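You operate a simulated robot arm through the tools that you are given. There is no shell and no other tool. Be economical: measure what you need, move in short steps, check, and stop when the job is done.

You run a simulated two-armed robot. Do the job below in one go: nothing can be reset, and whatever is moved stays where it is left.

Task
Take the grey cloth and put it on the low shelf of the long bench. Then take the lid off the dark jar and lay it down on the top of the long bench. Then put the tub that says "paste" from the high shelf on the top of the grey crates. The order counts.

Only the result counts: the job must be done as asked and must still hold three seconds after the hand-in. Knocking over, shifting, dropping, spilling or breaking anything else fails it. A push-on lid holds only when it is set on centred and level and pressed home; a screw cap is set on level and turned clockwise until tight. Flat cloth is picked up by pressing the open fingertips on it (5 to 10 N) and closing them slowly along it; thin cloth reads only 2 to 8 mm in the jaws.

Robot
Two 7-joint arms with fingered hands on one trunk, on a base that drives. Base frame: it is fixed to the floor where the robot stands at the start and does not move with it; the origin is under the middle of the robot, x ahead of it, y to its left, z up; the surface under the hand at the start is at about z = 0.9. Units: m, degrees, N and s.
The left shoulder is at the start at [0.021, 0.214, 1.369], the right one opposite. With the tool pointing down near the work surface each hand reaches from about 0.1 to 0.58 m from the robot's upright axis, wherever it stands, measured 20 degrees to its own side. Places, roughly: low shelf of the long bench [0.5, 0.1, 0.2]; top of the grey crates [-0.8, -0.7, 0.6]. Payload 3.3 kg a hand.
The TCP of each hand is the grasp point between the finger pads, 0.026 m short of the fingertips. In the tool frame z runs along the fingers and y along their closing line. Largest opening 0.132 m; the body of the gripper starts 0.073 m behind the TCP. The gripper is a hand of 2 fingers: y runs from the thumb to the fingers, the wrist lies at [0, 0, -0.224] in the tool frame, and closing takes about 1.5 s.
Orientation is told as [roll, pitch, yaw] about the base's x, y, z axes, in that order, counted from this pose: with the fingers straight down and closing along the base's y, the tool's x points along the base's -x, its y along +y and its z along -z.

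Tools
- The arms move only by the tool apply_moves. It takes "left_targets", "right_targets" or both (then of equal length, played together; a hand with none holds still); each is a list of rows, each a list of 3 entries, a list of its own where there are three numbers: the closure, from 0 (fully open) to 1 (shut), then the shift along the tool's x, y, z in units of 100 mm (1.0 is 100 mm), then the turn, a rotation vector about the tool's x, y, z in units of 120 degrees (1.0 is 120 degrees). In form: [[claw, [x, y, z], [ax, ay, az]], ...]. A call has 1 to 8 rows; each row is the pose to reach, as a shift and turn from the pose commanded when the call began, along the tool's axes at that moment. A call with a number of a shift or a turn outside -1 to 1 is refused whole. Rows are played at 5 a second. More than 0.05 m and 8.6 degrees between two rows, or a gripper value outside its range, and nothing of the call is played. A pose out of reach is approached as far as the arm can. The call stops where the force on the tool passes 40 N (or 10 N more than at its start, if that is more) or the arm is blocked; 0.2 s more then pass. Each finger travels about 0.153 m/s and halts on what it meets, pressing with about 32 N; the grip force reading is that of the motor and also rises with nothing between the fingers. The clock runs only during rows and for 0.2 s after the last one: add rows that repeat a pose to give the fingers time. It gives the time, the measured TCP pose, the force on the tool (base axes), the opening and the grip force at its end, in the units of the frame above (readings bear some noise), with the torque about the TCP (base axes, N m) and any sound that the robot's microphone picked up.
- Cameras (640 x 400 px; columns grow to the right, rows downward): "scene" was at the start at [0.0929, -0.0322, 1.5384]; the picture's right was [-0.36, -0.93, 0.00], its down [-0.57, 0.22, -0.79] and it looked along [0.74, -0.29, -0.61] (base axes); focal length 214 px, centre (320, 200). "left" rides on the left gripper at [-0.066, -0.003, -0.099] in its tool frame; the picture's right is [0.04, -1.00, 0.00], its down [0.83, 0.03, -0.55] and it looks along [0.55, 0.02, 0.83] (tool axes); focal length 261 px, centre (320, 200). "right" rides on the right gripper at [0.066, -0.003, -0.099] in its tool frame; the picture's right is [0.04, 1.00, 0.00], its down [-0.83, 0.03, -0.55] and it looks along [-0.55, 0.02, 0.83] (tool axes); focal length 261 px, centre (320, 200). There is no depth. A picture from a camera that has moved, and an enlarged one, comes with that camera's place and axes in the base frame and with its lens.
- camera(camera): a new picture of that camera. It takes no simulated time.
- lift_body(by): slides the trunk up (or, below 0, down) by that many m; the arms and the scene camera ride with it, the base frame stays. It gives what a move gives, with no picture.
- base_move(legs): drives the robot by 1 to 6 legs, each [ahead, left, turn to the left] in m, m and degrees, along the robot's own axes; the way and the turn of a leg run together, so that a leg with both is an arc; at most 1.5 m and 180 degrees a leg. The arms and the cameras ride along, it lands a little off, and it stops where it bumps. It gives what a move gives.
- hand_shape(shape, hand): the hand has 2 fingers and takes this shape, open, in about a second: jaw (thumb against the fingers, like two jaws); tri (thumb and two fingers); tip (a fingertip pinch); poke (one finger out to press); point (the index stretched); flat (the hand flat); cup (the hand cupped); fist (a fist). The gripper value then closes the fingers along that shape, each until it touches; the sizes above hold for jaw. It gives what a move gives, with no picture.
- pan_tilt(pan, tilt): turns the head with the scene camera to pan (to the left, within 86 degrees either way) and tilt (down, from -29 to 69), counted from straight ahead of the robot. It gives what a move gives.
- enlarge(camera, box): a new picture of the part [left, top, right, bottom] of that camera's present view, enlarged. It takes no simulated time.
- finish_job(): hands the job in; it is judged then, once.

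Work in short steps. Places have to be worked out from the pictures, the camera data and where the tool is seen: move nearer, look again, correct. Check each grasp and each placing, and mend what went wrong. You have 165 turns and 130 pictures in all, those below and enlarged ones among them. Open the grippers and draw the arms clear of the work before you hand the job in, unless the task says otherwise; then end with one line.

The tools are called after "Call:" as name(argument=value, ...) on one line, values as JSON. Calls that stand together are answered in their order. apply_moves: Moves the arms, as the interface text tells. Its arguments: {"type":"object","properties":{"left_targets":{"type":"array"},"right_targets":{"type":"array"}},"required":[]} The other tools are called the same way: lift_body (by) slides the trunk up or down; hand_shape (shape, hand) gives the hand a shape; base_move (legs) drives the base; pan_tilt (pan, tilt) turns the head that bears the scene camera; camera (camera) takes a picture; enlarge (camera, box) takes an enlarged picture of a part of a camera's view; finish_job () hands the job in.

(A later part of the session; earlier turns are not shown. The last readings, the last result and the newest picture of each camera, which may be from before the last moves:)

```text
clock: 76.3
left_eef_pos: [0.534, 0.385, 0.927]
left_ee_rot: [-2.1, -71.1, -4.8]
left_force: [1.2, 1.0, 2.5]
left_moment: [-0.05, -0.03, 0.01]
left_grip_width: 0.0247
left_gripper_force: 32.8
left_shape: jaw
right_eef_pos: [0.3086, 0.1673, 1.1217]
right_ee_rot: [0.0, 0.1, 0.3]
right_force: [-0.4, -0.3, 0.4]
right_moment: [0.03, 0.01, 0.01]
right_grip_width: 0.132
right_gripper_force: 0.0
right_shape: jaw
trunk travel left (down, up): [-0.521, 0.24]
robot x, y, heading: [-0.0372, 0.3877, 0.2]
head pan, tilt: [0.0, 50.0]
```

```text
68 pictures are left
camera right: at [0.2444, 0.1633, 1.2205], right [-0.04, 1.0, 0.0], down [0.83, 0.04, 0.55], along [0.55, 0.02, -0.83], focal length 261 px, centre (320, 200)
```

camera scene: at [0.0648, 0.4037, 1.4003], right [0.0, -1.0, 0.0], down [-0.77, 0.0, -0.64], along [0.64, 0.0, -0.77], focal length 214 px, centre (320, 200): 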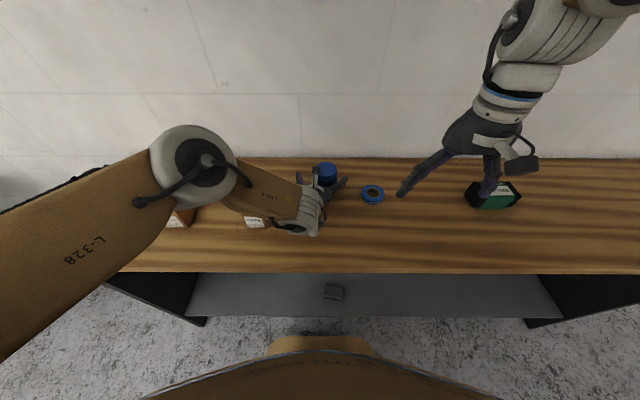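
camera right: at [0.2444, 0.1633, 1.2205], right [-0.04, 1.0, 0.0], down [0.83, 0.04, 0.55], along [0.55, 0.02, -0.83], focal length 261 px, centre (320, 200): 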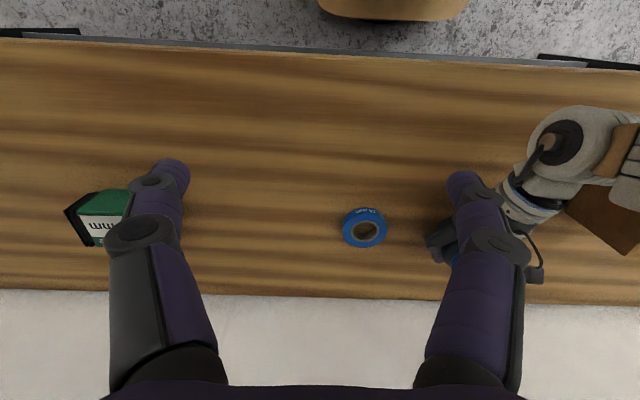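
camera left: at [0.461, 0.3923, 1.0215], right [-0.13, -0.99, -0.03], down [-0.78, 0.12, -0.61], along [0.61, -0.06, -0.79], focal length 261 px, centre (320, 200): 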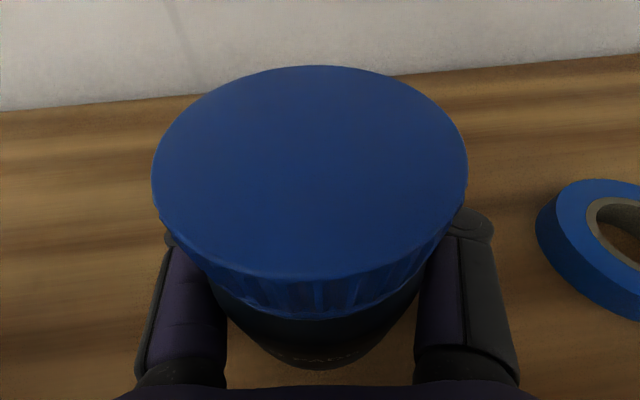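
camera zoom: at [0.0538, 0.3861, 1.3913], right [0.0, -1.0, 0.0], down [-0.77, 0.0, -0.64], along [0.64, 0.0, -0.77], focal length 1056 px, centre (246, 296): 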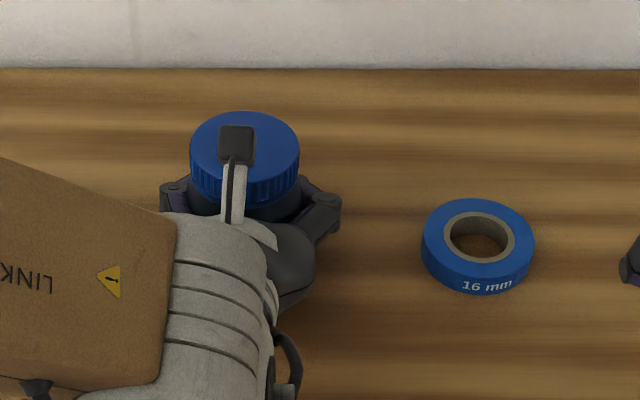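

The jar is upright and firmly caged, now at about (0.505, 0.386), lid top z≈0.978. I use this hold and bring the right hand over the lid, x first, then y.

Call:
apply_moves(right_targets=[[0, [-0.45, 0, 0], [0, 0, 0]], [0, [-0.9, 0, 0], [0, 0, 0]], [0, [-1.0, 0.4, 0], [0, 0, 0]], [0, [-1.0, 0.8, 0], [0, 0, 0]]])

Call:
apply_moves(right_targets=[[0, [-0.45, 0, 0], [0, 0, 0]], [0, [-0.96, 0, 0], [0, 0, 0]], [0, [-0.96, 0.4, 0], [0, 0, 0.06]], [0, [-0.96, 0.8, 0], [0, 0, 0.12]], [0, [-0.96, 1.0, 0], [0, 0, 0.18]], [0, [-0.96, 1.0, 0], [0, 0, 0.24]], [0, [-0.96, 1.0, 0], [0, 0, 0.29]]])

Call:
camera(camera="right")

Call:
camera(camera="scene")

```text
clock: 77.3
left_eef_pos: [0.533, 0.386, 0.9278]
left_ee_rot: [-2.2, -70.9, -4.7]
left_force: [-0.1, -0.7, 3.1]
left_moment: [-0.04, 0.0, 0.02]
left_grip_width: 0.0245
left_gripper_force: 32.3
left_shape: jaw
right_eef_pos: [0.4096, 0.2459, 1.121]
right_ee_rot: [0.0, 0.0, 0.1]
right_force: [-0.3, -0.2, 0.5]
right_moment: [-0.01, 0.02, -0.01]
right_grip_width: 0.1318
right_gripper_force: 0.1
right_shape: jaw
trunk travel left (down, up): [-0.521, 0.24]
robot x, y, heading: [-0.0392, 0.3873, 0.1]
head pan, tilt: [0.0, 50.0]
```

```text
refused: row 2 steps farther than a row can; nothing moved
```

```text
67 pictures are left
camera right: at [0.3442, 0.2417, 1.2206], right [-0.04, 1.0, 0.0], down [0.83, 0.04, 0.55], along [0.55, 0.02, -0.83], focal length 261 px, centre (320, 200)
```

right: 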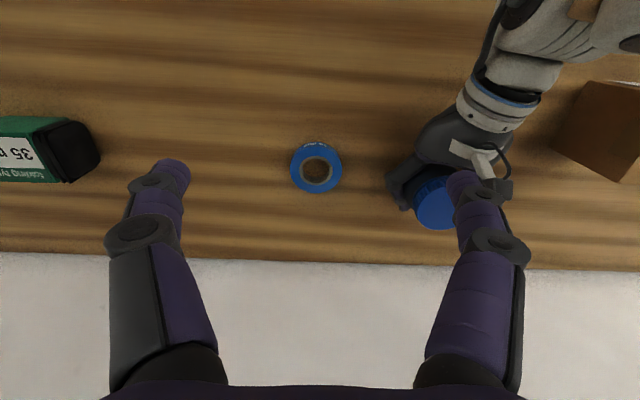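

```text
66 pictures are left
camera scene: at [0.0536, 0.3867, 1.3913], right [0.0, -1.0, 0.0], down [-0.77, 0.0, -0.64], along [0.64, 0.0, -0.77], focal length 214 px, centre (320, 200)
```

scene: 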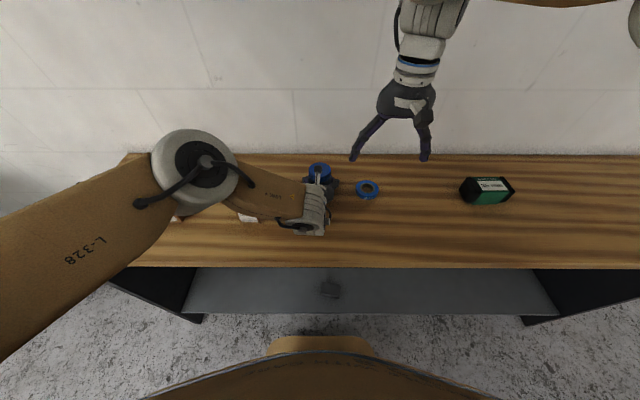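

From the right camera the lid is at (0.505, 0.378). I redo the move with smaller steps.

Call:
apply_moves(right_targets=[[0, [-0.45, 0, 0], [0, 0, 0]], [0, [-0.9, 0, 0], [0, 0, 0]], [0, [-0.96, 0.4, 0], [0, 0, 0.06]], [0, [-0.96, 0.8, 0], [0, 0, 0.12]], [0, [-0.96, 1.0, 0], [0, 0, 0.18]], [0, [-0.96, 1.0, 0], [0, 0, 0.24]], [0, [-0.96, 1.0, 0], [0, 0, 0.29]]])

Call:
camera(camera="right")

Call:
camera(camera="left")

```text
clock: 79.1
left_eef_pos: [0.5335, 0.3846, 0.9256]
left_ee_rot: [-2.0, -71.1, -4.6]
left_force: [-1.8, 0.2, 3.0]
left_moment: [0.01, -0.01, 0.0]
left_grip_width: 0.0242
left_gripper_force: 31.6
left_shape: jaw
right_eef_pos: [0.4611, 0.2971, 1.1144]
right_ee_rot: [3.0, 1.8, -40.0]
right_force: [0.6, 0.3, -0.4]
right_moment: [-0.02, 0.01, 0.02]
right_grip_width: 0.1321
right_gripper_force: 0.1
right_shape: jaw
right hand out of reach, approached as far as the arm can: row 2, 3, 4, 5, 6, 7
trunk travel left (down, up): [-0.521, 0.24]
robot x, y, heading: [-0.0402, 0.3897, 0.2]
head pan, tilt: [0.0, 50.0]
stopped in row 7 (right hand): the arm was blocked; the commanded pose is now the measured one
```

```text
65 pictures are left
camera right: at [0.4093, 0.3299, 1.2151], right [0.61, 0.79, 0.05], down [0.65, -0.54, 0.53], along [0.45, -0.29, -0.85], focal length 261 px, centre (320, 200)
```

right: 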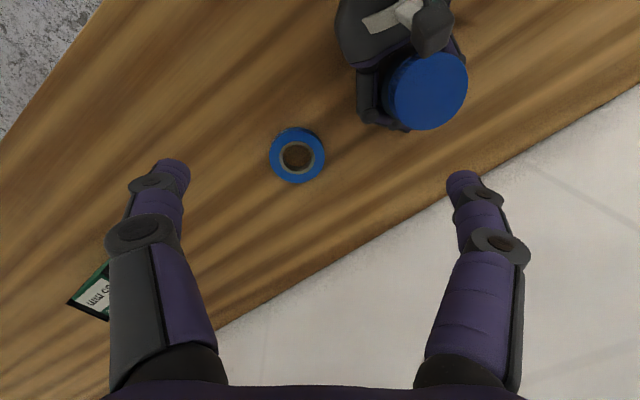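

```text
64 pictures are left
camera left: at [0.4614, 0.393, 1.0215], right [-0.13, -0.99, -0.03], down [-0.78, 0.12, -0.61], along [0.61, -0.06, -0.79], focal length 261 px, centre (320, 200)
```

left: 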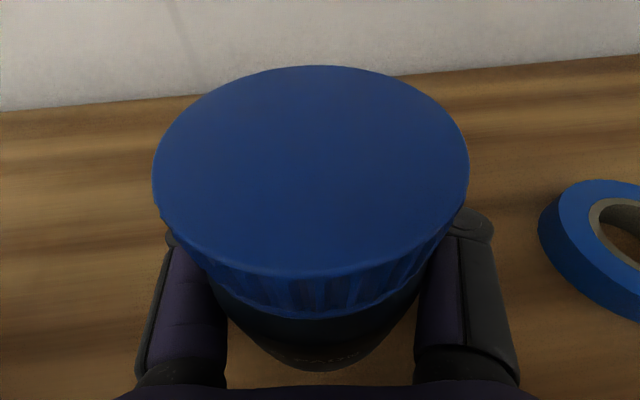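

The right hand cannot reach the lid in this stance. I release the jar with the left hand and back off to change the arrangement.

Call:
apply_moves(left_targets=[[0.8, [0, 0, 0], [0, 0, 0]], [0.6, [0, 0, 0], [0, 0, 0]], [0.4, [0, 0, 0], [0, 0, 0]], [0.2, [0, 0, 0], [0, 0, 0]], [0, [0, 0, 0], [0, 0, 0]], [0, [0, 0, 0], [0, 0, 0]]])

Call:
camera(camera="left")

```text
clock: 80.5
left_eef_pos: [0.5332, 0.3847, 0.9269]
left_ee_rot: [-2.1, -71.0, -4.6]
left_force: [-0.9, 0.0, 0.1]
left_moment: [0.01, -0.01, 0.03]
left_grip_width: 0.1321
left_gripper_force: 0.0
left_shape: jaw
right_eef_pos: [0.4623, 0.297, 1.1146]
right_ee_rot: [3.0, 1.7, -39.9]
right_force: [-0.7, -0.8, -0.2]
right_moment: [-0.05, 0.0, 0.02]
right_grip_width: 0.1323
right_gripper_force: 0.1
right_shape: jaw
trunk travel left (down, up): [-0.521, 0.24]
robot x, y, heading: [-0.0397, 0.3885, 0.0]
head pan, tilt: [0.0, 50.0]
```

```text
63 pictures are left
camera left: at [0.4611, 0.3926, 1.0212], right [-0.13, -0.99, -0.03], down [-0.79, 0.12, -0.61], along [0.61, -0.06, -0.79], focal length 261 px, centre (320, 200)
```

left: 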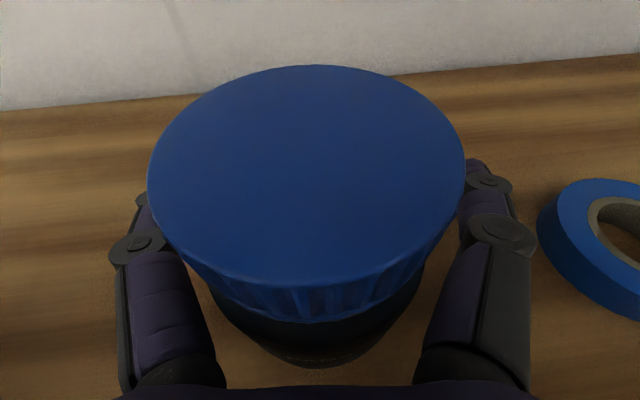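

The jar stands free. I back the base off 0.16 m.

Call:
base_move(legs=[[-0.16, 0, 0]])

Call:
camera(camera="scene")

```text
clock: 81.9
left_eef_pos: [0.3698, 0.3848, 0.9261]
left_ee_rot: [-2.1, -71.1, -4.7]
left_force: [0.6, 0.0, -0.6]
left_moment: [-0.02, 0.01, 0.01]
left_grip_width: 0.1319
left_gripper_force: 0.1
left_shape: jaw
right_eef_pos: [0.2986, 0.2972, 1.1159]
right_ee_rot: [3.1, 1.6, -40.0]
right_force: [0.6, -0.1, -0.1]
right_moment: [0.02, 0.0, 0.0]
right_grip_width: 0.1322
right_gripper_force: 0.1
right_shape: jaw
trunk travel left (down, up): [-0.521, 0.24]
robot x, y, heading: [-0.2046, 0.3865, -0.1]
head pan, tilt: [0.0, 50.0]
```

```text
62 pictures are left
camera scene: at [-0.1094, 0.3856, 1.3914], right [0.0, -1.0, 0.0], down [-0.77, 0.0, -0.64], along [0.64, 0.0, -0.77], focal length 214 px, centre (320, 200)
```

scene: 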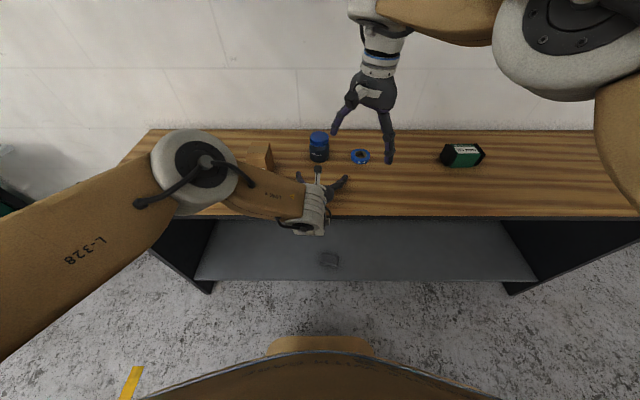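

The jar is upright. I raise the trunk back and turn the left hand to point straight down, rising as it turns.

Call:
lift_body(by=0.129)

Call:
base_move(legs=[[-0.1, 0, 0]])

Call:
apply_moves(left_targets=[[0, [-0.1, 0, -0.04], [0, 0.066, 0]], [0, [-0.3, 0, -0.1], [0, 0.132, 0]], [0, [-0.5, 0, -0.17], [0, 0.198, 0]], [0, [-0.7, 0, -0.24], [0, 0.264, 0]], [0, [-0.9, 0, -0.3], [0, 0.33, 0]], [0, [-0.9, 0, -0.3], [0, 0.396, 0]], [0, [-0.9, 0, -0.3], [0, 0.462, 0]], [0, [-0.9, 0, -0.3], [0, 0.528, 0]]])

Call:
camera(camera="scene")

```text
clock: 83.5
left_eef_pos: [0.3718, 0.3842, 1.0558]
left_ee_rot: [-2.0, -71.1, -4.7]
left_force: [0.2, 0.0, -0.1]
left_moment: [0.07, -0.03, -0.01]
left_grip_width: 0.1318
left_gripper_force: 0.0
left_shape: jaw
right_eef_pos: [0.2971, 0.297, 1.2444]
right_ee_rot: [3.3, 1.8, -40.0]
right_force: [-0.4, -1.0, -0.4]
right_moment: [-0.02, -0.01, -0.02]
right_grip_width: 0.132
right_gripper_force: 0.0
right_shape: jaw
trunk travel left (down, up): [-0.65, 0.111]
robot x, y, heading: [-0.1999, 0.3858, 0.1]
head pan, tilt: [0.0, 50.0]
```

```text
clock: 84.6
left_eef_pos: [0.2687, 0.3857, 1.0557]
left_ee_rot: [-2.1, -71.1, -4.4]
left_force: [0.3, 0.4, 0.0]
left_moment: [-0.01, 0.01, -0.01]
left_grip_width: 0.1318
left_gripper_force: 0.1
left_shape: jaw
right_eef_pos: [0.1958, 0.2988, 1.2462]
right_ee_rot: [3.3, 1.7, -39.8]
right_force: [-0.3, -0.3, -0.7]
right_moment: [0.01, -0.02, -0.03]
right_grip_width: 0.132
right_gripper_force: 0.2
right_shape: jaw
trunk travel left (down, up): [-0.65, 0.111]
robot x, y, heading: [-0.2991, 0.3821, 0.4]
head pan, tilt: [0.0, 50.0]
```

```text
clock: 86.6
left_eef_pos: [0.2345, 0.4542, 1.1545]
left_ee_rot: [-2.2, -7.7, -2.1]
left_force: [0.1, 0.5, -0.7]
left_moment: [0.01, 0.01, -0.01]
left_grip_width: 0.1321
left_gripper_force: 0.1
left_shape: jaw
left hand out of reach, approached as far as the arm can: row 6, 7, 8
right_eef_pos: [0.197, 0.2993, 1.2463]
right_ee_rot: [3.2, 1.8, -39.9]
right_force: [0.9, -0.3, 0.2]
right_moment: [0.02, 0.03, -0.01]
right_grip_width: 0.1319
right_gripper_force: 0.1
right_shape: jaw
trunk travel left (down, up): [-0.65, 0.111]
robot x, y, heading: [-0.303, 0.3807, 0.4]
head pan, tilt: [0.0, 50.0]
stopped in row 8 (left hand): the arm was blocked; the commanded pose is now the measured one
```

```text
61 pictures are left
camera scene: at [-0.2133, 0.3858, 1.5204], right [0.01, -1.0, 0.0], down [-0.77, 0.0, -0.64], along [0.64, 0.0, -0.77], focal length 214 px, centre (320, 200)
```

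scene: 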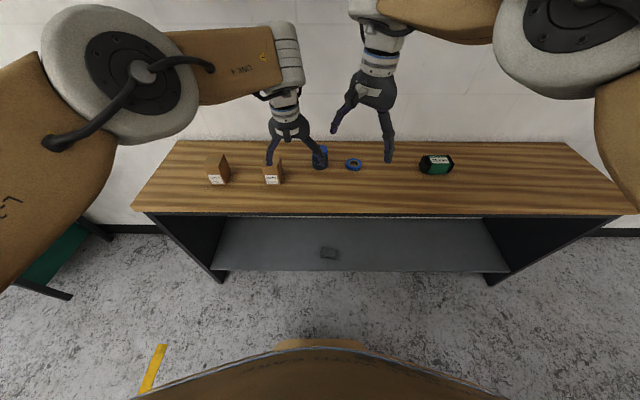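

The left hand is nearly vertical again. I level both hands and lower them below cabinet height, moving the right one aside, before driving in.

Call:
apply_moves(left_targets=[[0, [0, 0, 0.2], [-0.009, 0.032, 0]], [0, [0, 0, 0.4], [-0.018, 0.064, 0]], [0, [0, 0, 0.6], [-0.018, 0.064, 0]], [0, [0, 0, 0.6], [-0.018, 0.064, 0]], [0, [0, 0, 0.6], [-0.018, 0.064, 0]]], right_targets=[[0, [-0.13, -0.15, 0.2], [0.005, -0.003, -0.066]], [0, [-0.26, -0.3, 0.4], [0.01, -0.006, -0.132]], [0, [-0.39, -0.45, 0.6], [0.015, -0.009, -0.198]], [0, [-0.52, -0.6, 0.8], [0.02, -0.012, -0.264]], [0, [-0.643, -0.766, 1.0], [0.025, -0.015, -0.33]]])

Call:
base_move(legs=[[0, -0.17, 0], [0.29, 0, 0]])

Call:
camera(camera="left")

Call:
camera(camera="scene")

```text
clock: 87.8
left_eef_pos: [0.2073, 0.4802, 1.0951]
left_ee_rot: [-0.3, -0.3, 0.0]
left_force: [-0.1, 0.0, 1.0]
left_moment: [0.02, -0.01, 0.01]
left_grip_width: 0.1317
left_gripper_force: 0.0
left_shape: jaw
left hand out of reach, approached as far as the arm can: row 1, 2, 3, 4, 5
right_eef_pos: [0.1968, 0.2059, 1.1387]
right_ee_rot: [0.3, -1.5, -0.1]
right_force: [-0.2, 0.6, -0.2]
right_moment: [0.01, 0.02, 0.03]
right_grip_width: 0.132
right_gripper_force: 0.1
right_shape: jaw
trunk travel left (down, up): [-0.65, 0.111]
robot x, y, heading: [-0.3018, 0.3858, 0.0]
head pan, tilt: [0.0, 50.0]
```

```text
clock: 90.9
left_eef_pos: [0.497, 0.3, 1.0951]
left_ee_rot: [-0.4, -0.1, -0.7]
left_force: [-0.4, 0.3, -0.7]
left_moment: [0.05, 0.01, 0.02]
left_grip_width: 0.1318
left_gripper_force: 0.0
left_shape: jaw
right_eef_pos: [0.4824, 0.0257, 1.1392]
right_ee_rot: [0.3, -1.4, -1.0]
right_force: [-0.6, -0.4, -0.5]
right_moment: [0.0, 0.04, 0.0]
right_grip_width: 0.1318
right_gripper_force: 0.1
right_shape: jaw
trunk travel left (down, up): [-0.65, 0.111]
robot x, y, heading: [-0.0113, 0.2106, -0.3]
head pan, tilt: [0.0, 50.0]
```

```text
60 pictures are left
camera left: at [0.5624, 0.2975, 1.1949], right [-0.05, -1.0, 0.01], down [-0.83, 0.05, 0.55], along [-0.55, 0.02, -0.83], focal length 261 px, centre (320, 200)
```

left: 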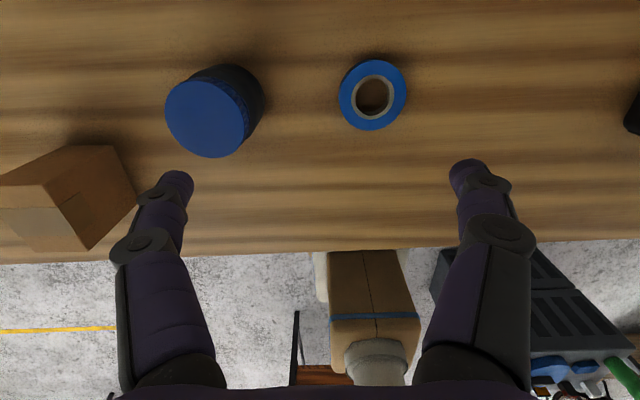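

```text
59 pictures are left
camera scene: at [0.0759, 0.2103, 1.5203], right [-0.01, -1.0, 0.0], down [-0.77, 0.01, -0.64], along [0.64, 0.0, -0.77], focal length 214 px, centre (320, 200)
```

scene: 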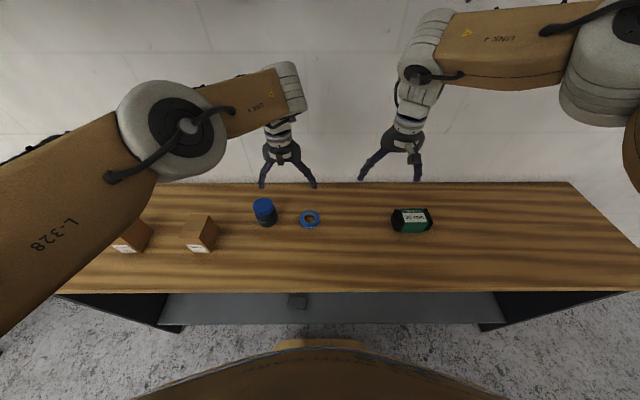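

The lid is at (0.505, 0.389). I bring the left hand above it, turning to yaw −40° so it can then unscrew counter-clockwise.

Call:
apply_moves(left_targets=[[0, [-0.02, 0.2, 0], [0, 0, 0.066]], [0, [-0.04, 0.4, 0], [0, 0, 0.132]], [0, [-0.06, 0.6, 0], [0, 0, 0.198]], [0, [-0.08, 0.8, 0.1], [0, 0, 0.264]], [0, [-0.08, 0.88, 0.2], [0, 0, 0.33]]])

Call:
camera(camera="left")

```text
clock: 92.1
left_eef_pos: [0.5065, 0.3857, 1.0747]
left_ee_rot: [-0.1, -0.3, -40.4]
left_force: [0.1, 0.4, -0.8]
left_moment: [-0.01, -0.01, 0.02]
left_grip_width: 0.1317
left_gripper_force: 0.0
left_shape: jaw
right_eef_pos: [0.4816, 0.0268, 1.1386]
right_ee_rot: [0.3, -1.3, -1.1]
right_force: [0.8, 0.1, -0.6]
right_moment: [0.0, -0.03, 0.0]
right_grip_width: 0.132
right_gripper_force: 0.1
right_shape: jaw
trunk travel left (down, up): [-0.65, 0.111]
robot x, y, heading: [-0.0127, 0.2128, -0.3]
head pan, tilt: [0.0, 50.0]
```

```text
58 pictures are left
camera left: at [0.5529, 0.3431, 1.1736], right [-0.68, -0.73, 0.0], down [-0.61, 0.57, 0.55], along [-0.4, 0.37, -0.84], focal length 261 px, centre (320, 200)
```

left: 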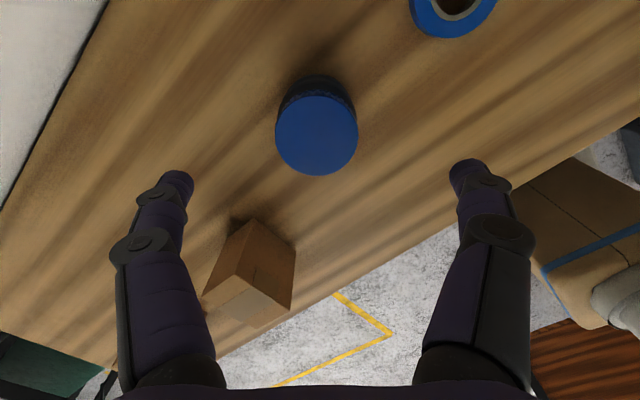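

The lid is within 4 mm of the hand's axis. I correct and lower around it.

Call:
apply_moves(left_targets=[[0, [0.03, 0.02, 0.3], [0, 0, 0]], [0, [0.037, 0.02, 0.6], [0, 0, 0]], [0, [0.037, 0.02, 0.8], [0, 0, 0]], [0, [0.037, 0.02, 0.9], [0, 0, 0]]])

Call:
camera(camera="left")

Call:
enlarge(camera="scene", box=[200, 160, 330, 241])

```text
clock: 93.1
left_eef_pos: [0.5058, 0.389, 0.9835]
left_ee_rot: [-0.2, -0.4, -40.3]
left_force: [0.3, -0.1, 0.1]
left_moment: [-0.01, 0.0, -0.02]
left_grip_width: 0.1319
left_gripper_force: 0.2
left_shape: jaw
right_eef_pos: [0.4824, 0.0257, 1.1379]
right_ee_rot: [0.3, -1.4, -1.0]
right_force: [0.3, 0.0, 0.5]
right_moment: [0.0, -0.03, 0.03]
right_grip_width: 0.132
right_gripper_force: 0.0
right_shape: jaw
trunk travel left (down, up): [-0.65, 0.111]
robot x, y, heading: [-0.0133, 0.2111, -0.4]
head pan, tilt: [0.0, 50.0]
```

```text
57 pictures are left
camera left: at [0.554, 0.3459, 1.0843], right [-0.68, -0.74, 0.0], down [-0.62, 0.57, 0.55], along [-0.4, 0.37, -0.84], focal length 261 px, centre (320, 200)
```

left: 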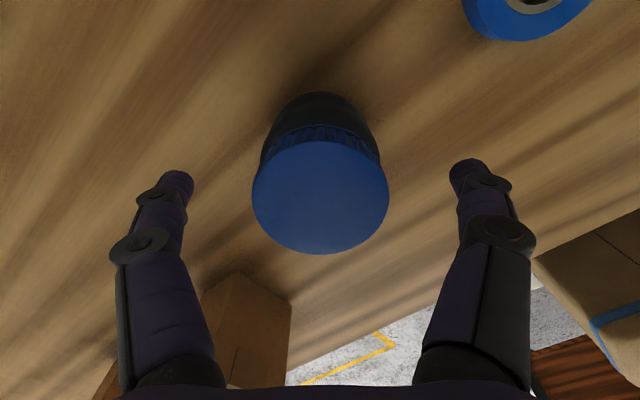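

```text
4.92 times, centred on (265, 200) of scene
camera zoom: at [0.0749, 0.2103, 1.5204], right [-0.01, -1.0, 0.0], down [-0.77, 0.01, -0.64], along [0.64, 0.0, -0.77], focal length 1056 px, centre (591, 198)
```

zoom: 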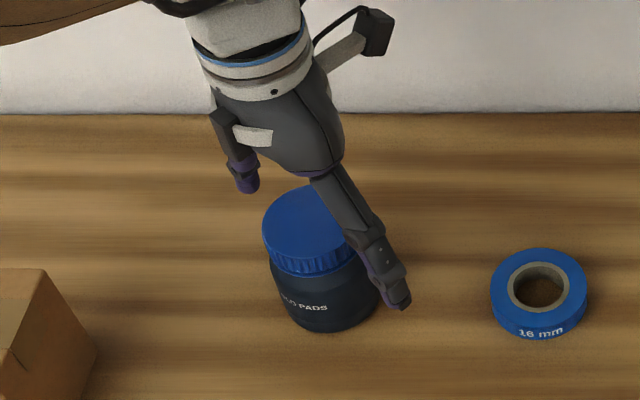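

The lid is centred between the fingers. I close on it.

Call:
apply_moves(left_targets=[[0.25, [0, 0, 0], [0, 0, 0]], [0.4, [0, 0, 0], [0, 0, 0]], [0.5, [0, 0, 0], [0, 0, 0]], [0.7, [0, 0, 0], [0, 0, 0]], [1, [0, 0, 0], [0, 0, 0]], [1, [0, 0, 0], [0, 0, 0]], [1, [0, 0, 0], [0, 0, 0]]])

Call:
camera(camera="left")

```text
clock: 94.7
left_eef_pos: [0.5055, 0.3879, 0.9848]
left_ee_rot: [-0.2, -0.3, -40.3]
left_force: [0.2, -0.4, -0.4]
left_moment: [-0.02, 0.0, 0.0]
left_grip_width: 0.051
left_gripper_force: 32.0
left_shape: jaw
right_eef_pos: [0.4826, 0.0256, 1.1384]
right_ee_rot: [0.3, -1.4, -1.0]
right_force: [-0.9, -0.1, 0.5]
right_moment: [0.03, 0.03, 0.0]
right_grip_width: 0.1321
right_gripper_force: 0.0
right_shape: jaw
trunk travel left (down, up): [-0.65, 0.111]
robot x, y, heading: [-0.0121, 0.2109, -0.5]
head pan, tilt: [0.0, 50.0]
```

```text
55 pictures are left
camera left: at [0.5539, 0.3459, 1.0844], right [-0.68, -0.74, 0.0], down [-0.62, 0.57, 0.55], along [-0.4, 0.37, -0.84], focal length 261 px, centre (320, 200)
```

left: 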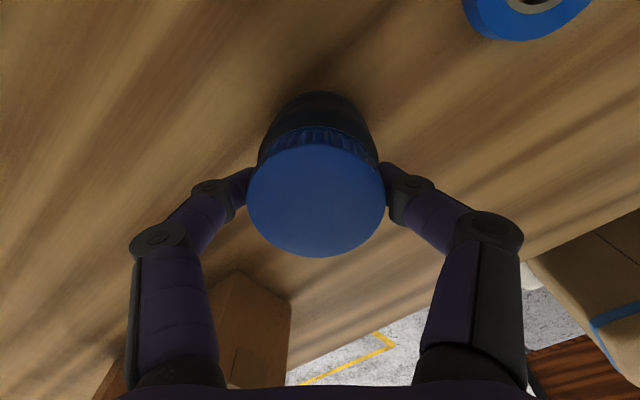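

Lid gripped. I turn 32° counter-clockwise and watch the torque and whether the jar's label turns.

Call:
apply_moves(left_targets=[[1, [0, 0, 0.02], [0, 0, -0.066]], [1, [0, 0, 0.02], [0, 0, -0.132]], [1, [0, 0, 0.02], [0, 0, -0.198]], [1, [0, 0, 0.02], [0, 0, -0.264]]])

Call:
enlarge(camera="scene", box=[200, 160, 330, 241])

```text
clock: 95.7
left_eef_pos: [0.5039, 0.3908, 0.9835]
left_ee_rot: [-0.4, -0.2, -8.5]
left_force: [2.3, 0.4, 2.9]
left_moment: [0.16, -0.05, -0.06]
left_grip_width: 0.051
left_gripper_force: 31.6
left_shape: jaw
right_eef_pos: [0.4817, 0.0255, 1.1382]
right_ee_rot: [0.3, -1.4, -1.0]
right_force: [-0.4, -0.6, 0.2]
right_moment: [0.02, -0.01, -0.03]
right_grip_width: 0.1321
right_gripper_force: 0.0
right_shape: jaw
trunk travel left (down, up): [-0.65, 0.111]
robot x, y, heading: [-0.0164, 0.209, -0.5]
head pan, tilt: [0.0, 50.0]
```

```text
4.92 times, centred on (265, 200) of scene
camera zoom: at [0.0747, 0.2104, 1.5204], right [-0.01, -1.0, 0.0], down [-0.77, 0.01, -0.64], along [0.64, 0.0, -0.77], focal length 1056 px, centre (591, 198)
```

zoom: 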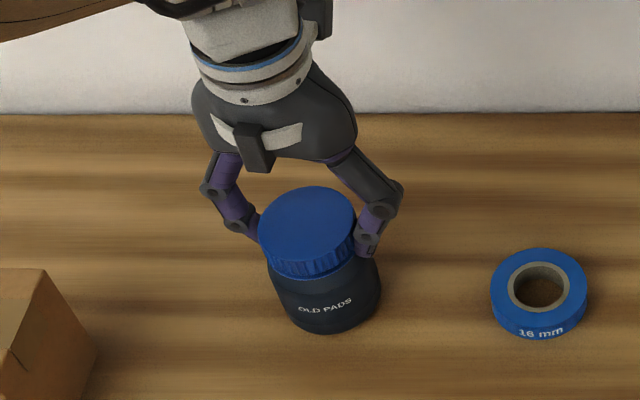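

The jar turned along by most of that at only 0.06 N m, so the lid is tighter than the table's friction. I press down while turning.

Call:
apply_moves(left_targets=[[1, [0, 0, 0.04], [0, 0, 0]], [1, [0, 0, 0.07], [0, 0, 0]], [1, [0, 0, 0.07], [0, 0, -0.05]], [1, [0, 0, 0.07], [0, 0, -0.1]], [1, [0, 0, 0.07], [0, 0, -0.15]], [1, [0, 0, 0.07], [0, 0, -0.2]], [1, [0, 0, 0.07], [0, 0, -0.25]], [1, [0, 0, 0.07], [0, 0, -0.3]]])

Call:
enlarge(camera="scene", box=[200, 160, 330, 241])

```text
clock: 97.5
left_eef_pos: [0.5029, 0.3903, 0.9783]
left_ee_rot: [-0.7, -0.3, 27.6]
left_force: [3.3, 5.8, 36.5]
left_moment: [0.65, 0.2, -0.43]
left_grip_width: 0.0517
left_gripper_force: 31.4
left_shape: jaw
right_eef_pos: [0.4799, 0.0253, 1.1403]
right_ee_rot: [0.4, -1.6, -1.1]
right_force: [-0.4, -0.6, 0.6]
right_moment: [-0.02, -0.01, -0.02]
right_grip_width: 0.132
right_gripper_force: 0.1
right_shape: jaw
trunk travel left (down, up): [-0.65, 0.111]
robot x, y, heading: [-0.0157, 0.2107, -0.3]
head pan, tilt: [0.0, 50.0]
```

```text
4.92 times, centred on (265, 200) of scene
camera zoom: at [0.0717, 0.2101, 1.5207], right [-0.01, -1.0, 0.0], down [-0.76, 0.01, -0.64], along [0.64, 0.0, -0.76], focal length 1056 px, centre (591, 198)
```

zoom: 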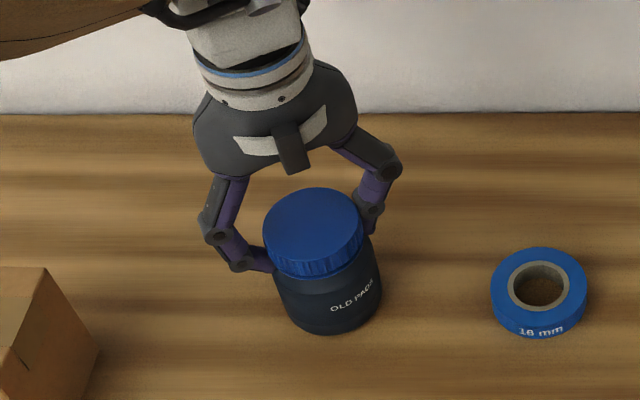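

Even with 36 N of press the jar turns along at 0.43 N m, so it must be held. I release the lid, rise, and test whether the right wrist can turn so its camera is on top for a low sideways hold.

Call:
apply_moves(left_targets=[[1, [0, 0, -0.07], [0, 0, 0]], [0.6, [0, 0, -0.07], [0, 0, 0]], [0.3, [0, 0, -0.07], [0, 0, 0]], [0, [0, 0, -0.07], [0, 0, 0]], [0, [0, 0, -0.07], [0, 0, 0]], [0, [0, 0, -0.4], [0, 0, 0]], [0, [0, 0, -0.8], [0, 0, 0]], [0, [0, 0, -1.0], [0, 0, 0]]], right_targets=[[0, [0, 0, 0], [0, 0, 0.07]], [0, [0, 0, 0], [0, 0, 0.14]], [0, [0, 0, 0], [0, 0, 0.21]], [0, [0, 0, 0], [0, 0, 0.28]], [0, [0, 0, 0], [0, 0, 0.35]], [0, [0, 0, 0], [0, 0, 0.42]], [0, [0, 0, 0], [0, 0, 0.49]], [0, [0, 0, 0], [0, 0, 0.56]]])

Call:
apply_moves(right_targets=[[0, [0, 0, 0], [0, 0, 0.07]], [0, [0, 0, 0], [0, 0, 0.14]], [0, [0, 0, 0], [0, 0, 0.21]], [0, [0, 0, 0], [0, 0, 0.28]], [0, [0, 0, 0], [0, 0, 0.35]], [0, [0, 0, 0], [0, 0, 0.42]], [0, [0, 0, 0], [0, 0, 0.49]], [0, [0, 0, 0], [0, 0, 0.56]]])

Call:
camera(camera="scene")

```text
clock: 99.3
left_eef_pos: [0.5047, 0.3892, 1.078]
left_ee_rot: [-0.5, 0.0, 27.4]
left_force: [-0.3, 0.4, -0.6]
left_moment: [-0.01, 0.0, 0.02]
left_grip_width: 0.132
left_gripper_force: 0.0
left_shape: jaw
right_eef_pos: [0.4817, 0.026, 1.1389]
right_ee_rot: [1.4, -0.3, -68.4]
right_force: [-0.1, 0.0, 0.6]
right_moment: [-0.03, 0.01, 0.0]
right_grip_width: 0.132
right_gripper_force: 0.1
right_shape: jaw
trunk travel left (down, up): [-0.65, 0.111]
robot x, y, heading: [-0.0168, 0.2104, -0.4]
head pan, tilt: [0.0, 50.0]
```

```text
clock: 101.1
left_eef_pos: [0.5047, 0.3914, 1.0779]
left_ee_rot: [-0.5, 0.1, 27.4]
left_force: [0.4, 1.0, 0.1]
left_moment: [-0.02, -0.02, -0.02]
left_grip_width: 0.132
left_gripper_force: 0.1
left_shape: jaw
right_eef_pos: [0.4949, 0.0266, 1.1377]
right_ee_rot: [0.7, 0.9, -135.4]
right_force: [-0.2, 0.4, 0.7]
right_moment: [-0.04, -0.01, 0.0]
right_grip_width: 0.1317
right_gripper_force: 0.0
right_shape: jaw
right hand out of reach, approached as far as the arm can: row 8
trunk travel left (down, up): [-0.65, 0.111]
robot x, y, heading: [-0.0099, 0.2139, -0.5]
head pan, tilt: [0.0, 50.0]
```

```text
52 pictures are left
camera scene: at [0.0754, 0.2118, 1.5203], right [-0.01, -1.0, 0.0], down [-0.77, 0.0, -0.64], along [0.64, -0.01, -0.77], focal length 214 px, centre (320, 200)
```

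scene: 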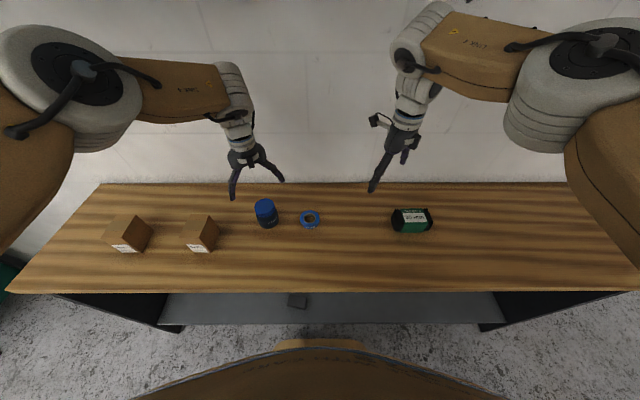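

The right wrist reaches −135°, which allows a camera-up hold pointing at +45°. I tilt the right hand forward by 70° in free air.

Call:
apply_moves(right_targets=[[0.1, [0, 0, 0], [0, 0.07, 0]], [0.2, [0, 0, 0], [0, 0.14, 0]], [0.25, [0, 0, 0], [0, 0.21, 0]], [0.25, [0, 0, 0], [0, 0.28, 0]], [0.25, [0, 0, 0], [0, 0.35, 0]], [0.25, [0, 0, 0], [0, 0.42, 0]], [0.25, [0, 0, 0], [0, 0.49, 0]], [0.25, [0, 0, 0], [0, 0.56, 0]]])

Call:
camera(camera="scene")

```text
clock: 102.9
left_eef_pos: [0.5041, 0.3892, 1.0776]
left_ee_rot: [-0.5, -0.1, 27.4]
left_force: [0.1, 0.0, 0.1]
left_moment: [0.01, 0.01, 0.03]
left_grip_width: 0.1318
left_gripper_force: 0.1
left_shape: jaw
right_eef_pos: [0.495, 0.0246, 1.1394]
right_ee_rot: [2.3, 68.5, -133.2]
right_force: [-0.7, -0.5, 0.4]
right_moment: [0.02, 0.0, 0.0]
right_grip_width: 0.0994
right_gripper_force: 0.1
right_shape: jaw
right hand out of reach, approached as far as the arm can: row 1, 2, 3, 4
trunk travel left (down, up): [-0.65, 0.111]
robot x, y, heading: [-0.0178, 0.2152, -0.3]
head pan, tilt: [0.0, 50.0]
```

```text
51 pictures are left
camera scene: at [0.0743, 0.21, 1.5204], right [-0.01, -1.0, 0.0], down [-0.77, 0.01, -0.64], along [0.64, 0.0, -0.77], focal length 214 px, centre (320, 200)
```

scene: 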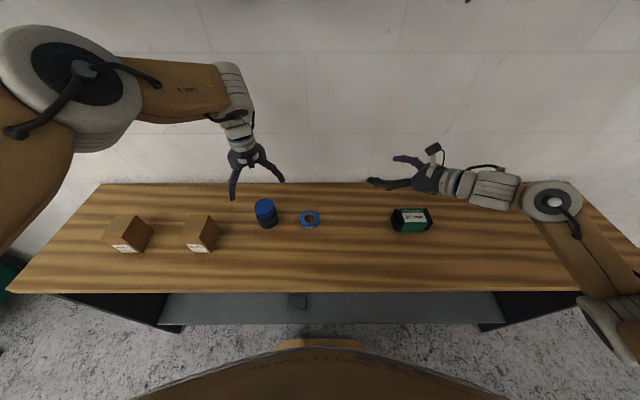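

The right hand now has the wanted posture. I shift the base 43 mm left and bring the right hand toward the jar in steps, raising the left a bit.

Call:
base_move(legs=[[0, 0.043, 0]])

Call:
apply_moves(right_targets=[[0.25, [-0.04, -0.35, 0.26], [0, 0, 0]], [0.25, [-0.08, -0.7, 0.53], [0, 0, 0]]], left_targets=[[0, [0, 0, -0.3], [0, 0, 0]], [0, [0, 0, -0.5], [0, 0, 0]]])

Call:
apply_moves(right_targets=[[0.25, [-0.04, -0.35, 0.26], [0, 0, 0]], [0.25, [-0.08, -0.7, 0.53], [0, 0, 0]]])

Call:
camera(camera="scene")

```text
clock: 103.8
left_eef_pos: [0.5045, 0.438, 1.0772]
left_ee_rot: [-0.6, 0.1, 27.4]
left_force: [-0.3, 0.5, -0.5]
left_moment: [-0.04, 0.02, 0.0]
left_grip_width: 0.132
left_gripper_force: 0.0
left_shape: jaw
right_eef_pos: [0.4959, 0.0733, 1.1386]
right_ee_rot: [2.4, 68.3, -133.1]
right_force: [0.6, 0.2, -0.3]
right_moment: [-0.05, -0.02, -0.07]
right_grip_width: 0.0992
right_gripper_force: 0.0
right_shape: jaw
trunk travel left (down, up): [-0.65, 0.111]
robot x, y, heading: [-0.0169, 0.2576, -0.4]
head pan, tilt: [0.0, 50.0]
```

```text
clock: 104.4
left_eef_pos: [0.5033, 0.4356, 1.1259]
left_ee_rot: [-0.5, 0.1, 27.4]
left_force: [-0.5, -0.5, -0.4]
left_moment: [-0.03, 0.0, 0.0]
left_grip_width: 0.1319
left_gripper_force: 0.1
left_shape: jaw
right_eef_pos: [0.4781, 0.1538, 1.1135]
right_ee_rot: [2.3, 68.3, -133.2]
right_force: [-0.1, -0.4, 0.5]
right_moment: [-0.02, 0.0, -0.02]
right_grip_width: 0.0993
right_gripper_force: 0.0
right_shape: jaw
trunk travel left (down, up): [-0.65, 0.111]
robot x, y, heading: [-0.0151, 0.2556, -0.2]
head pan, tilt: [0.0, 50.0]
```

```text
clock: 105.0
left_eef_pos: [0.5044, 0.435, 1.1251]
left_ee_rot: [-0.5, 0.0, 27.4]
left_force: [0.0, 0.2, -0.5]
left_moment: [-0.02, -0.05, 0.02]
left_grip_width: 0.1323
left_gripper_force: 0.1
left_shape: jaw
right_eef_pos: [0.4624, 0.238, 1.0849]
right_ee_rot: [2.4, 68.4, -133.2]
right_force: [0.2, -0.7, 0.2]
right_moment: [-0.02, -0.03, 0.0]
right_grip_width: 0.099
right_gripper_force: 0.0
right_shape: jaw
trunk travel left (down, up): [-0.65, 0.111]
robot x, y, heading: [-0.0134, 0.2567, -0.3]
head pan, tilt: [0.0, 50.0]
```

```text
50 pictures are left
camera scene: at [0.0747, 0.2557, 1.5204], right [-0.01, -1.0, 0.0], down [-0.77, 0.0, -0.64], along [0.64, 0.0, -0.77], focal length 214 px, centre (320, 200)
```

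scene: 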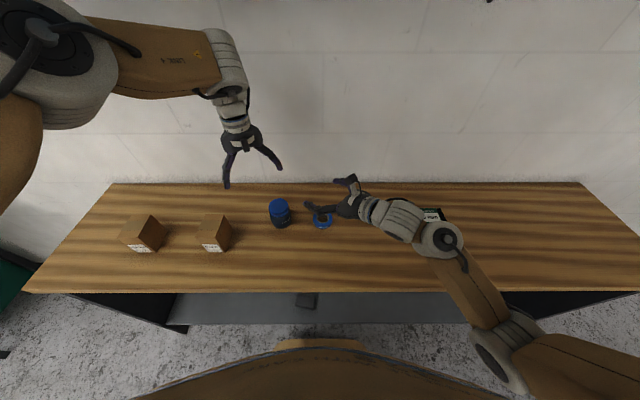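

The posture follows well. I continue down toward the approach point in front of the jar.

Call:
apply_moves(right_targets=[[0.25, [-0.2, -0.24, 0.24], [0, 0, 0]], [0.25, [-0.5, -0.48, 0.48], [0, 0, 0]], [0.25, [-0.79, -0.715, 0.71], [0, 0, 0]]])

Call:
camera(camera="right")

Call:
enlarge(camera="scene", box=[240, 160, 500, 322])

```text
clock: 105.8
left_eef_pos: [0.5049, 0.4353, 1.1248]
left_ee_rot: [-0.6, 0.0, 27.4]
left_force: [0.1, 0.3, 0.7]
left_moment: [-0.02, -0.01, -0.01]
left_grip_width: 0.1319
left_gripper_force: 0.1
left_shape: jaw
right_eef_pos: [0.4402, 0.3109, 0.9809]
right_ee_rot: [2.5, 68.4, -133.1]
right_force: [-0.4, 0.3, -0.7]
right_moment: [-0.02, 0.0, -0.02]
right_grip_width: 0.0993
right_gripper_force: 0.0
right_shape: jaw
trunk travel left (down, up): [-0.65, 0.111]
robot x, y, heading: [-0.0118, 0.2542, -0.2]
head pan, tilt: [0.0, 50.0]
```

```text
49 pictures are left
camera right: at [0.39, 0.2663, 1.078], right [0.71, -0.7, 0.05], down [-0.55, -0.61, -0.57], along [0.43, 0.38, -0.82], focal length 261 px, centre (320, 200)
```

right: 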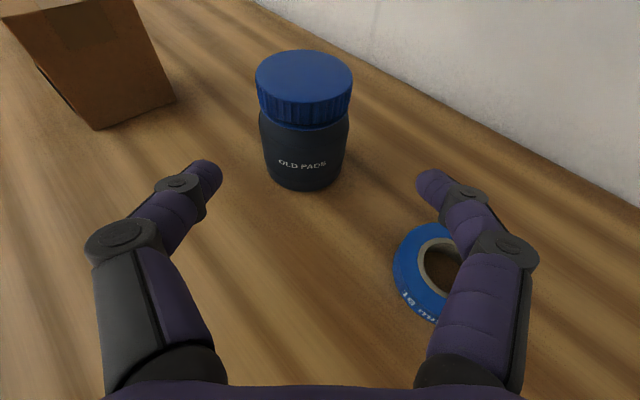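

```text
2.46 times, centred on (370, 241) of scene
camera zoom: at [0.0748, 0.2569, 1.5204], right [-0.01, -1.0, 0.0], down [-0.77, 0.0, -0.64], along [0.64, 0.0, -0.77], focal length 528 px, centre (197, 99)
```

zoom: 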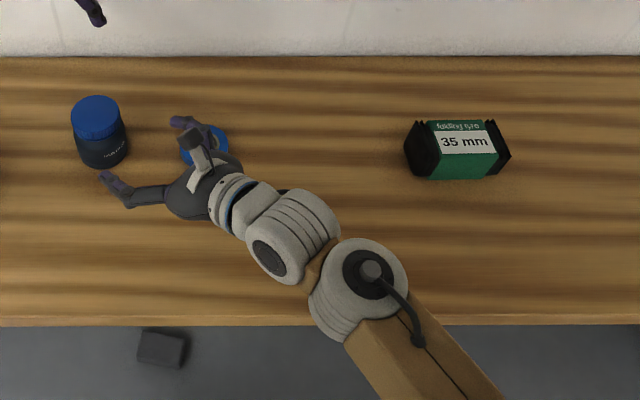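

The jar is ahead, about 8 mm left of centre. I advance along the tool axis (which keeps the fingers above the tape), first 95 mm.

Call:
apply_moves(right_targets=[[0.2, [0, -0.05, 0.25], [0, 0, 0]], [0.15, [0, -0.08, 0.5], [0, 0, 0]], [0.15, [-0.02, -0.08, 0.75], [0, 0, 0]], [0.15, [-0.04, -0.08, 0.95], [0, 0, 0]]])

Call:
camera(camera="right")

```text
clock: 106.5
left_eef_pos: [0.5038, 0.4347, 1.125]
left_ee_rot: [-0.5, 0.0, 27.5]
left_force: [-0.2, 0.1, -0.1]
left_moment: [0.01, 0.04, 0.0]
left_grip_width: 0.1322
left_gripper_force: 0.0
left_shape: jaw
right_eef_pos: [0.4821, 0.2898, 0.9233]
right_ee_rot: [14.2, 64.2, -123.6]
right_force: [-3.9, -2.9, 10.5]
right_moment: [0.26, 0.1, 0.14]
right_grip_width: 0.1123
right_gripper_force: 0.2
right_shape: jaw
trunk travel left (down, up): [-0.65, 0.111]
robot x, y, heading: [-0.0156, 0.2577, -0.3]
head pan, tilt: [0.0, 50.0]
stopped in row 3 (right hand): the force on the tool passed its limit at 59 N (the readings are from after the stop); the commanded pose is now the measured one
```

```text
47 pictures are left
camera right: at [0.4294, 0.2558, 1.0232], right [0.69, -0.71, 0.14], down [-0.56, -0.65, -0.51], along [0.46, 0.28, -0.85], focal length 261 px, centre (320, 200)
```

right: 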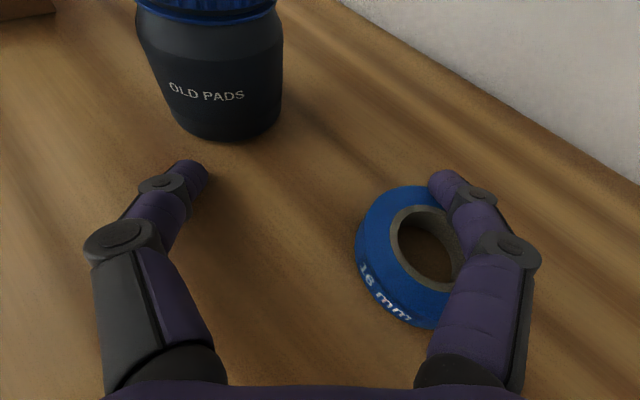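

The right arm dropped and turned, touching down at the tape. I lift it straight up and check the tape.

Call:
apply_moves(right_targets=[[0.15, [0.27, 0.04, -0.13], [0, 0, 0]], [0.15, [0.54, 0.08, -0.26], [0, 0, 0]], [0.15, [0.8, 0.12, -0.38], [0, 0, 0]]])

Call:
camera(camera="right")

Call:
camera(camera="scene")

```text
clock: 107.5
left_eef_pos: [0.5043, 0.4348, 1.126]
left_ee_rot: [-0.4, 0.0, 27.5]
left_force: [0.4, -0.2, -0.1]
left_moment: [-0.01, -0.01, 0.01]
left_grip_width: 0.132
left_gripper_force: 0.0
left_shape: jaw
right_eef_pos: [0.4898, 0.2581, 0.9937]
right_ee_rot: [18.9, 61.3, -120.4]
right_force: [-0.4, -0.1, -0.1]
right_moment: [-0.02, 0.02, 0.01]
right_grip_width: 0.1121
right_gripper_force: 0.1
right_shape: jaw
trunk travel left (down, up): [-0.65, 0.111]
robot x, y, heading: [-0.0142, 0.2564, -0.1]
head pan, tilt: [0.0, 50.0]
stopped in row 3 (right hand): the arm was blocked; the commanded pose is now the measured one
```

```text
46 pictures are left
camera right: at [0.4362, 0.232, 1.0968], right [0.68, -0.71, 0.19], down [-0.57, -0.68, -0.47], along [0.46, 0.21, -0.86], focal length 261 px, centre (320, 200)
```

right: 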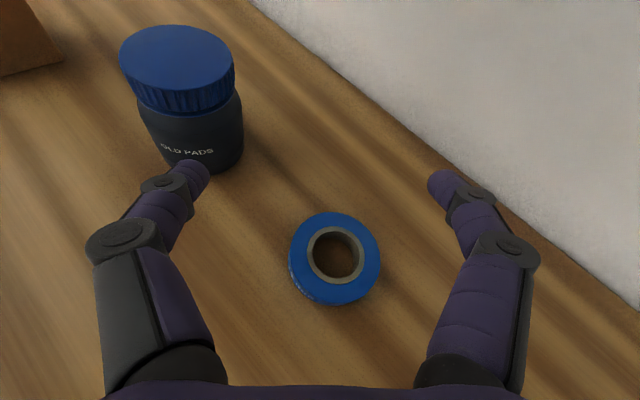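

```text
45 pictures are left
camera scene: at [0.0754, 0.2555, 1.5204], right [-0.01, -1.0, 0.0], down [-0.77, 0.0, -0.64], along [0.64, 0.0, -0.77], focal length 214 px, centre (320, 200)
```

scene: 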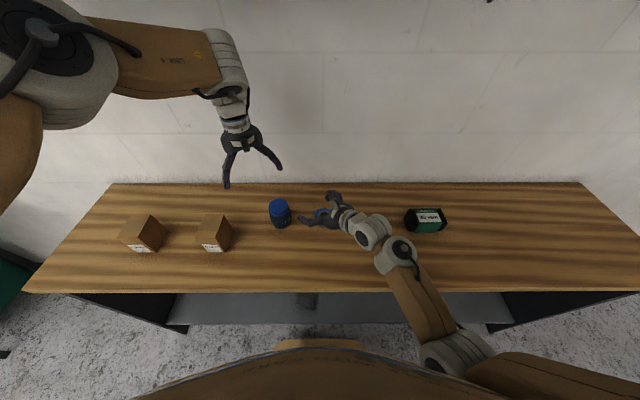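

The tape stayed put within about a centimetre and the jar stands at (0.503, 0.389). Sideways reach is the limit, so I'll carry the jar by its lid to a nearer spot (0.40, 0.27) and bring it back afterwards. First the right hand moves off to the right and is straightened.

Call:
apply_moves(right_targets=[[0.15, [-0.14, 0.21, -0.34], [0, 0, 0]], [0.15, [-0.285, 0.425, -0.68], [0, 0, 0]]])

Call:
apply_moves(right_targets=[[0.15, [-0.14, 0.21, -0.34], [0.03, 0.027, 0.036]], [0.15, [-0.285, 0.425, -0.68], [0.061, 0.055, 0.072]]])

Call:
apply_moves(left_targets=[[0, [0.2, -0.2, 0.2], [0, 0, 0]], [0, [0.2, -0.42, 0.4], [0, 0, 0]]])

Call:
camera(camera="left")

```text
clock: 108.1
left_eef_pos: [0.5043, 0.4346, 1.126]
left_ee_rot: [-0.5, -0.1, 27.6]
left_force: [0.2, 0.0, 0.3]
left_moment: [0.01, 0.03, 0.0]
left_grip_width: 0.1318
left_gripper_force: 0.1
left_shape: jaw
right_eef_pos: [0.4618, 0.1804, 1.0078]
right_ee_rot: [18.6, 61.5, -120.4]
right_force: [0.2, 0.2, -0.8]
right_moment: [0.05, 0.02, -0.04]
right_grip_width: 0.1123
right_gripper_force: 0.1
right_shape: jaw
trunk travel left (down, up): [-0.65, 0.111]
robot x, y, heading: [-0.0148, 0.256, -0.2]
head pan, tilt: [0.0, 50.0]
```

```text
clock: 108.7
left_eef_pos: [0.504, 0.4339, 1.1266]
left_ee_rot: [-0.3, 0.0, 27.5]
left_force: [-0.1, 0.3, -0.1]
left_moment: [-0.04, 0.01, 0.0]
left_grip_width: 0.1318
left_gripper_force: 0.1
left_shape: jaw
right_eef_pos: [0.437, 0.1005, 1.021]
right_ee_rot: [-5.9, 68.9, -139.3]
right_force: [-0.3, 0.9, 0.7]
right_moment: [0.03, 0.01, 0.0]
right_grip_width: 0.1121
right_gripper_force: 0.1
right_shape: jaw
trunk travel left (down, up): [-0.65, 0.111]
robot x, y, heading: [-0.0133, 0.2545, -0.3]
head pan, tilt: [0.0, 50.0]
```

```text
clock: 109.3
left_eef_pos: [0.507, 0.3872, 1.0875]
left_ee_rot: [-0.5, 0.0, 27.5]
left_force: [0.4, -0.2, 0.5]
left_moment: [0.01, -0.01, 0.0]
left_grip_width: 0.1319
left_gripper_force: 0.0
left_shape: jaw
right_eef_pos: [0.4369, 0.1009, 1.0217]
right_ee_rot: [-5.8, 69.0, -139.3]
right_force: [-0.1, 0.1, -0.9]
right_moment: [-0.02, -0.01, -0.04]
right_grip_width: 0.112
right_gripper_force: 0.1
right_shape: jaw
trunk travel left (down, up): [-0.65, 0.111]
robot x, y, heading: [-0.0147, 0.2592, -0.3]
head pan, tilt: [0.0, 50.0]
```

```text
44 pictures are left
camera left: at [0.5664, 0.4166, 1.1865], right [0.42, -0.91, 0.01], down [-0.76, -0.35, 0.55], along [-0.5, -0.24, -0.83], focal length 261 px, centre (320, 200)
```

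left: 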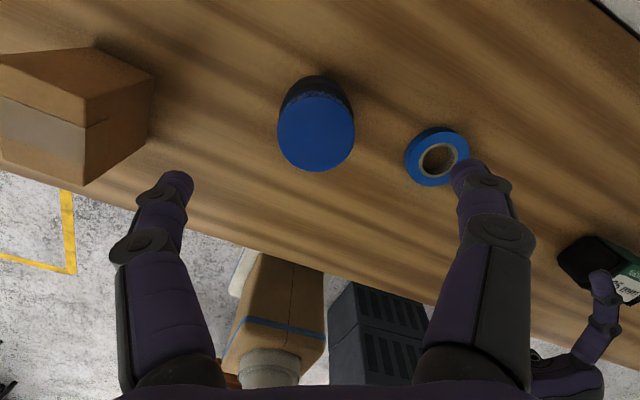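

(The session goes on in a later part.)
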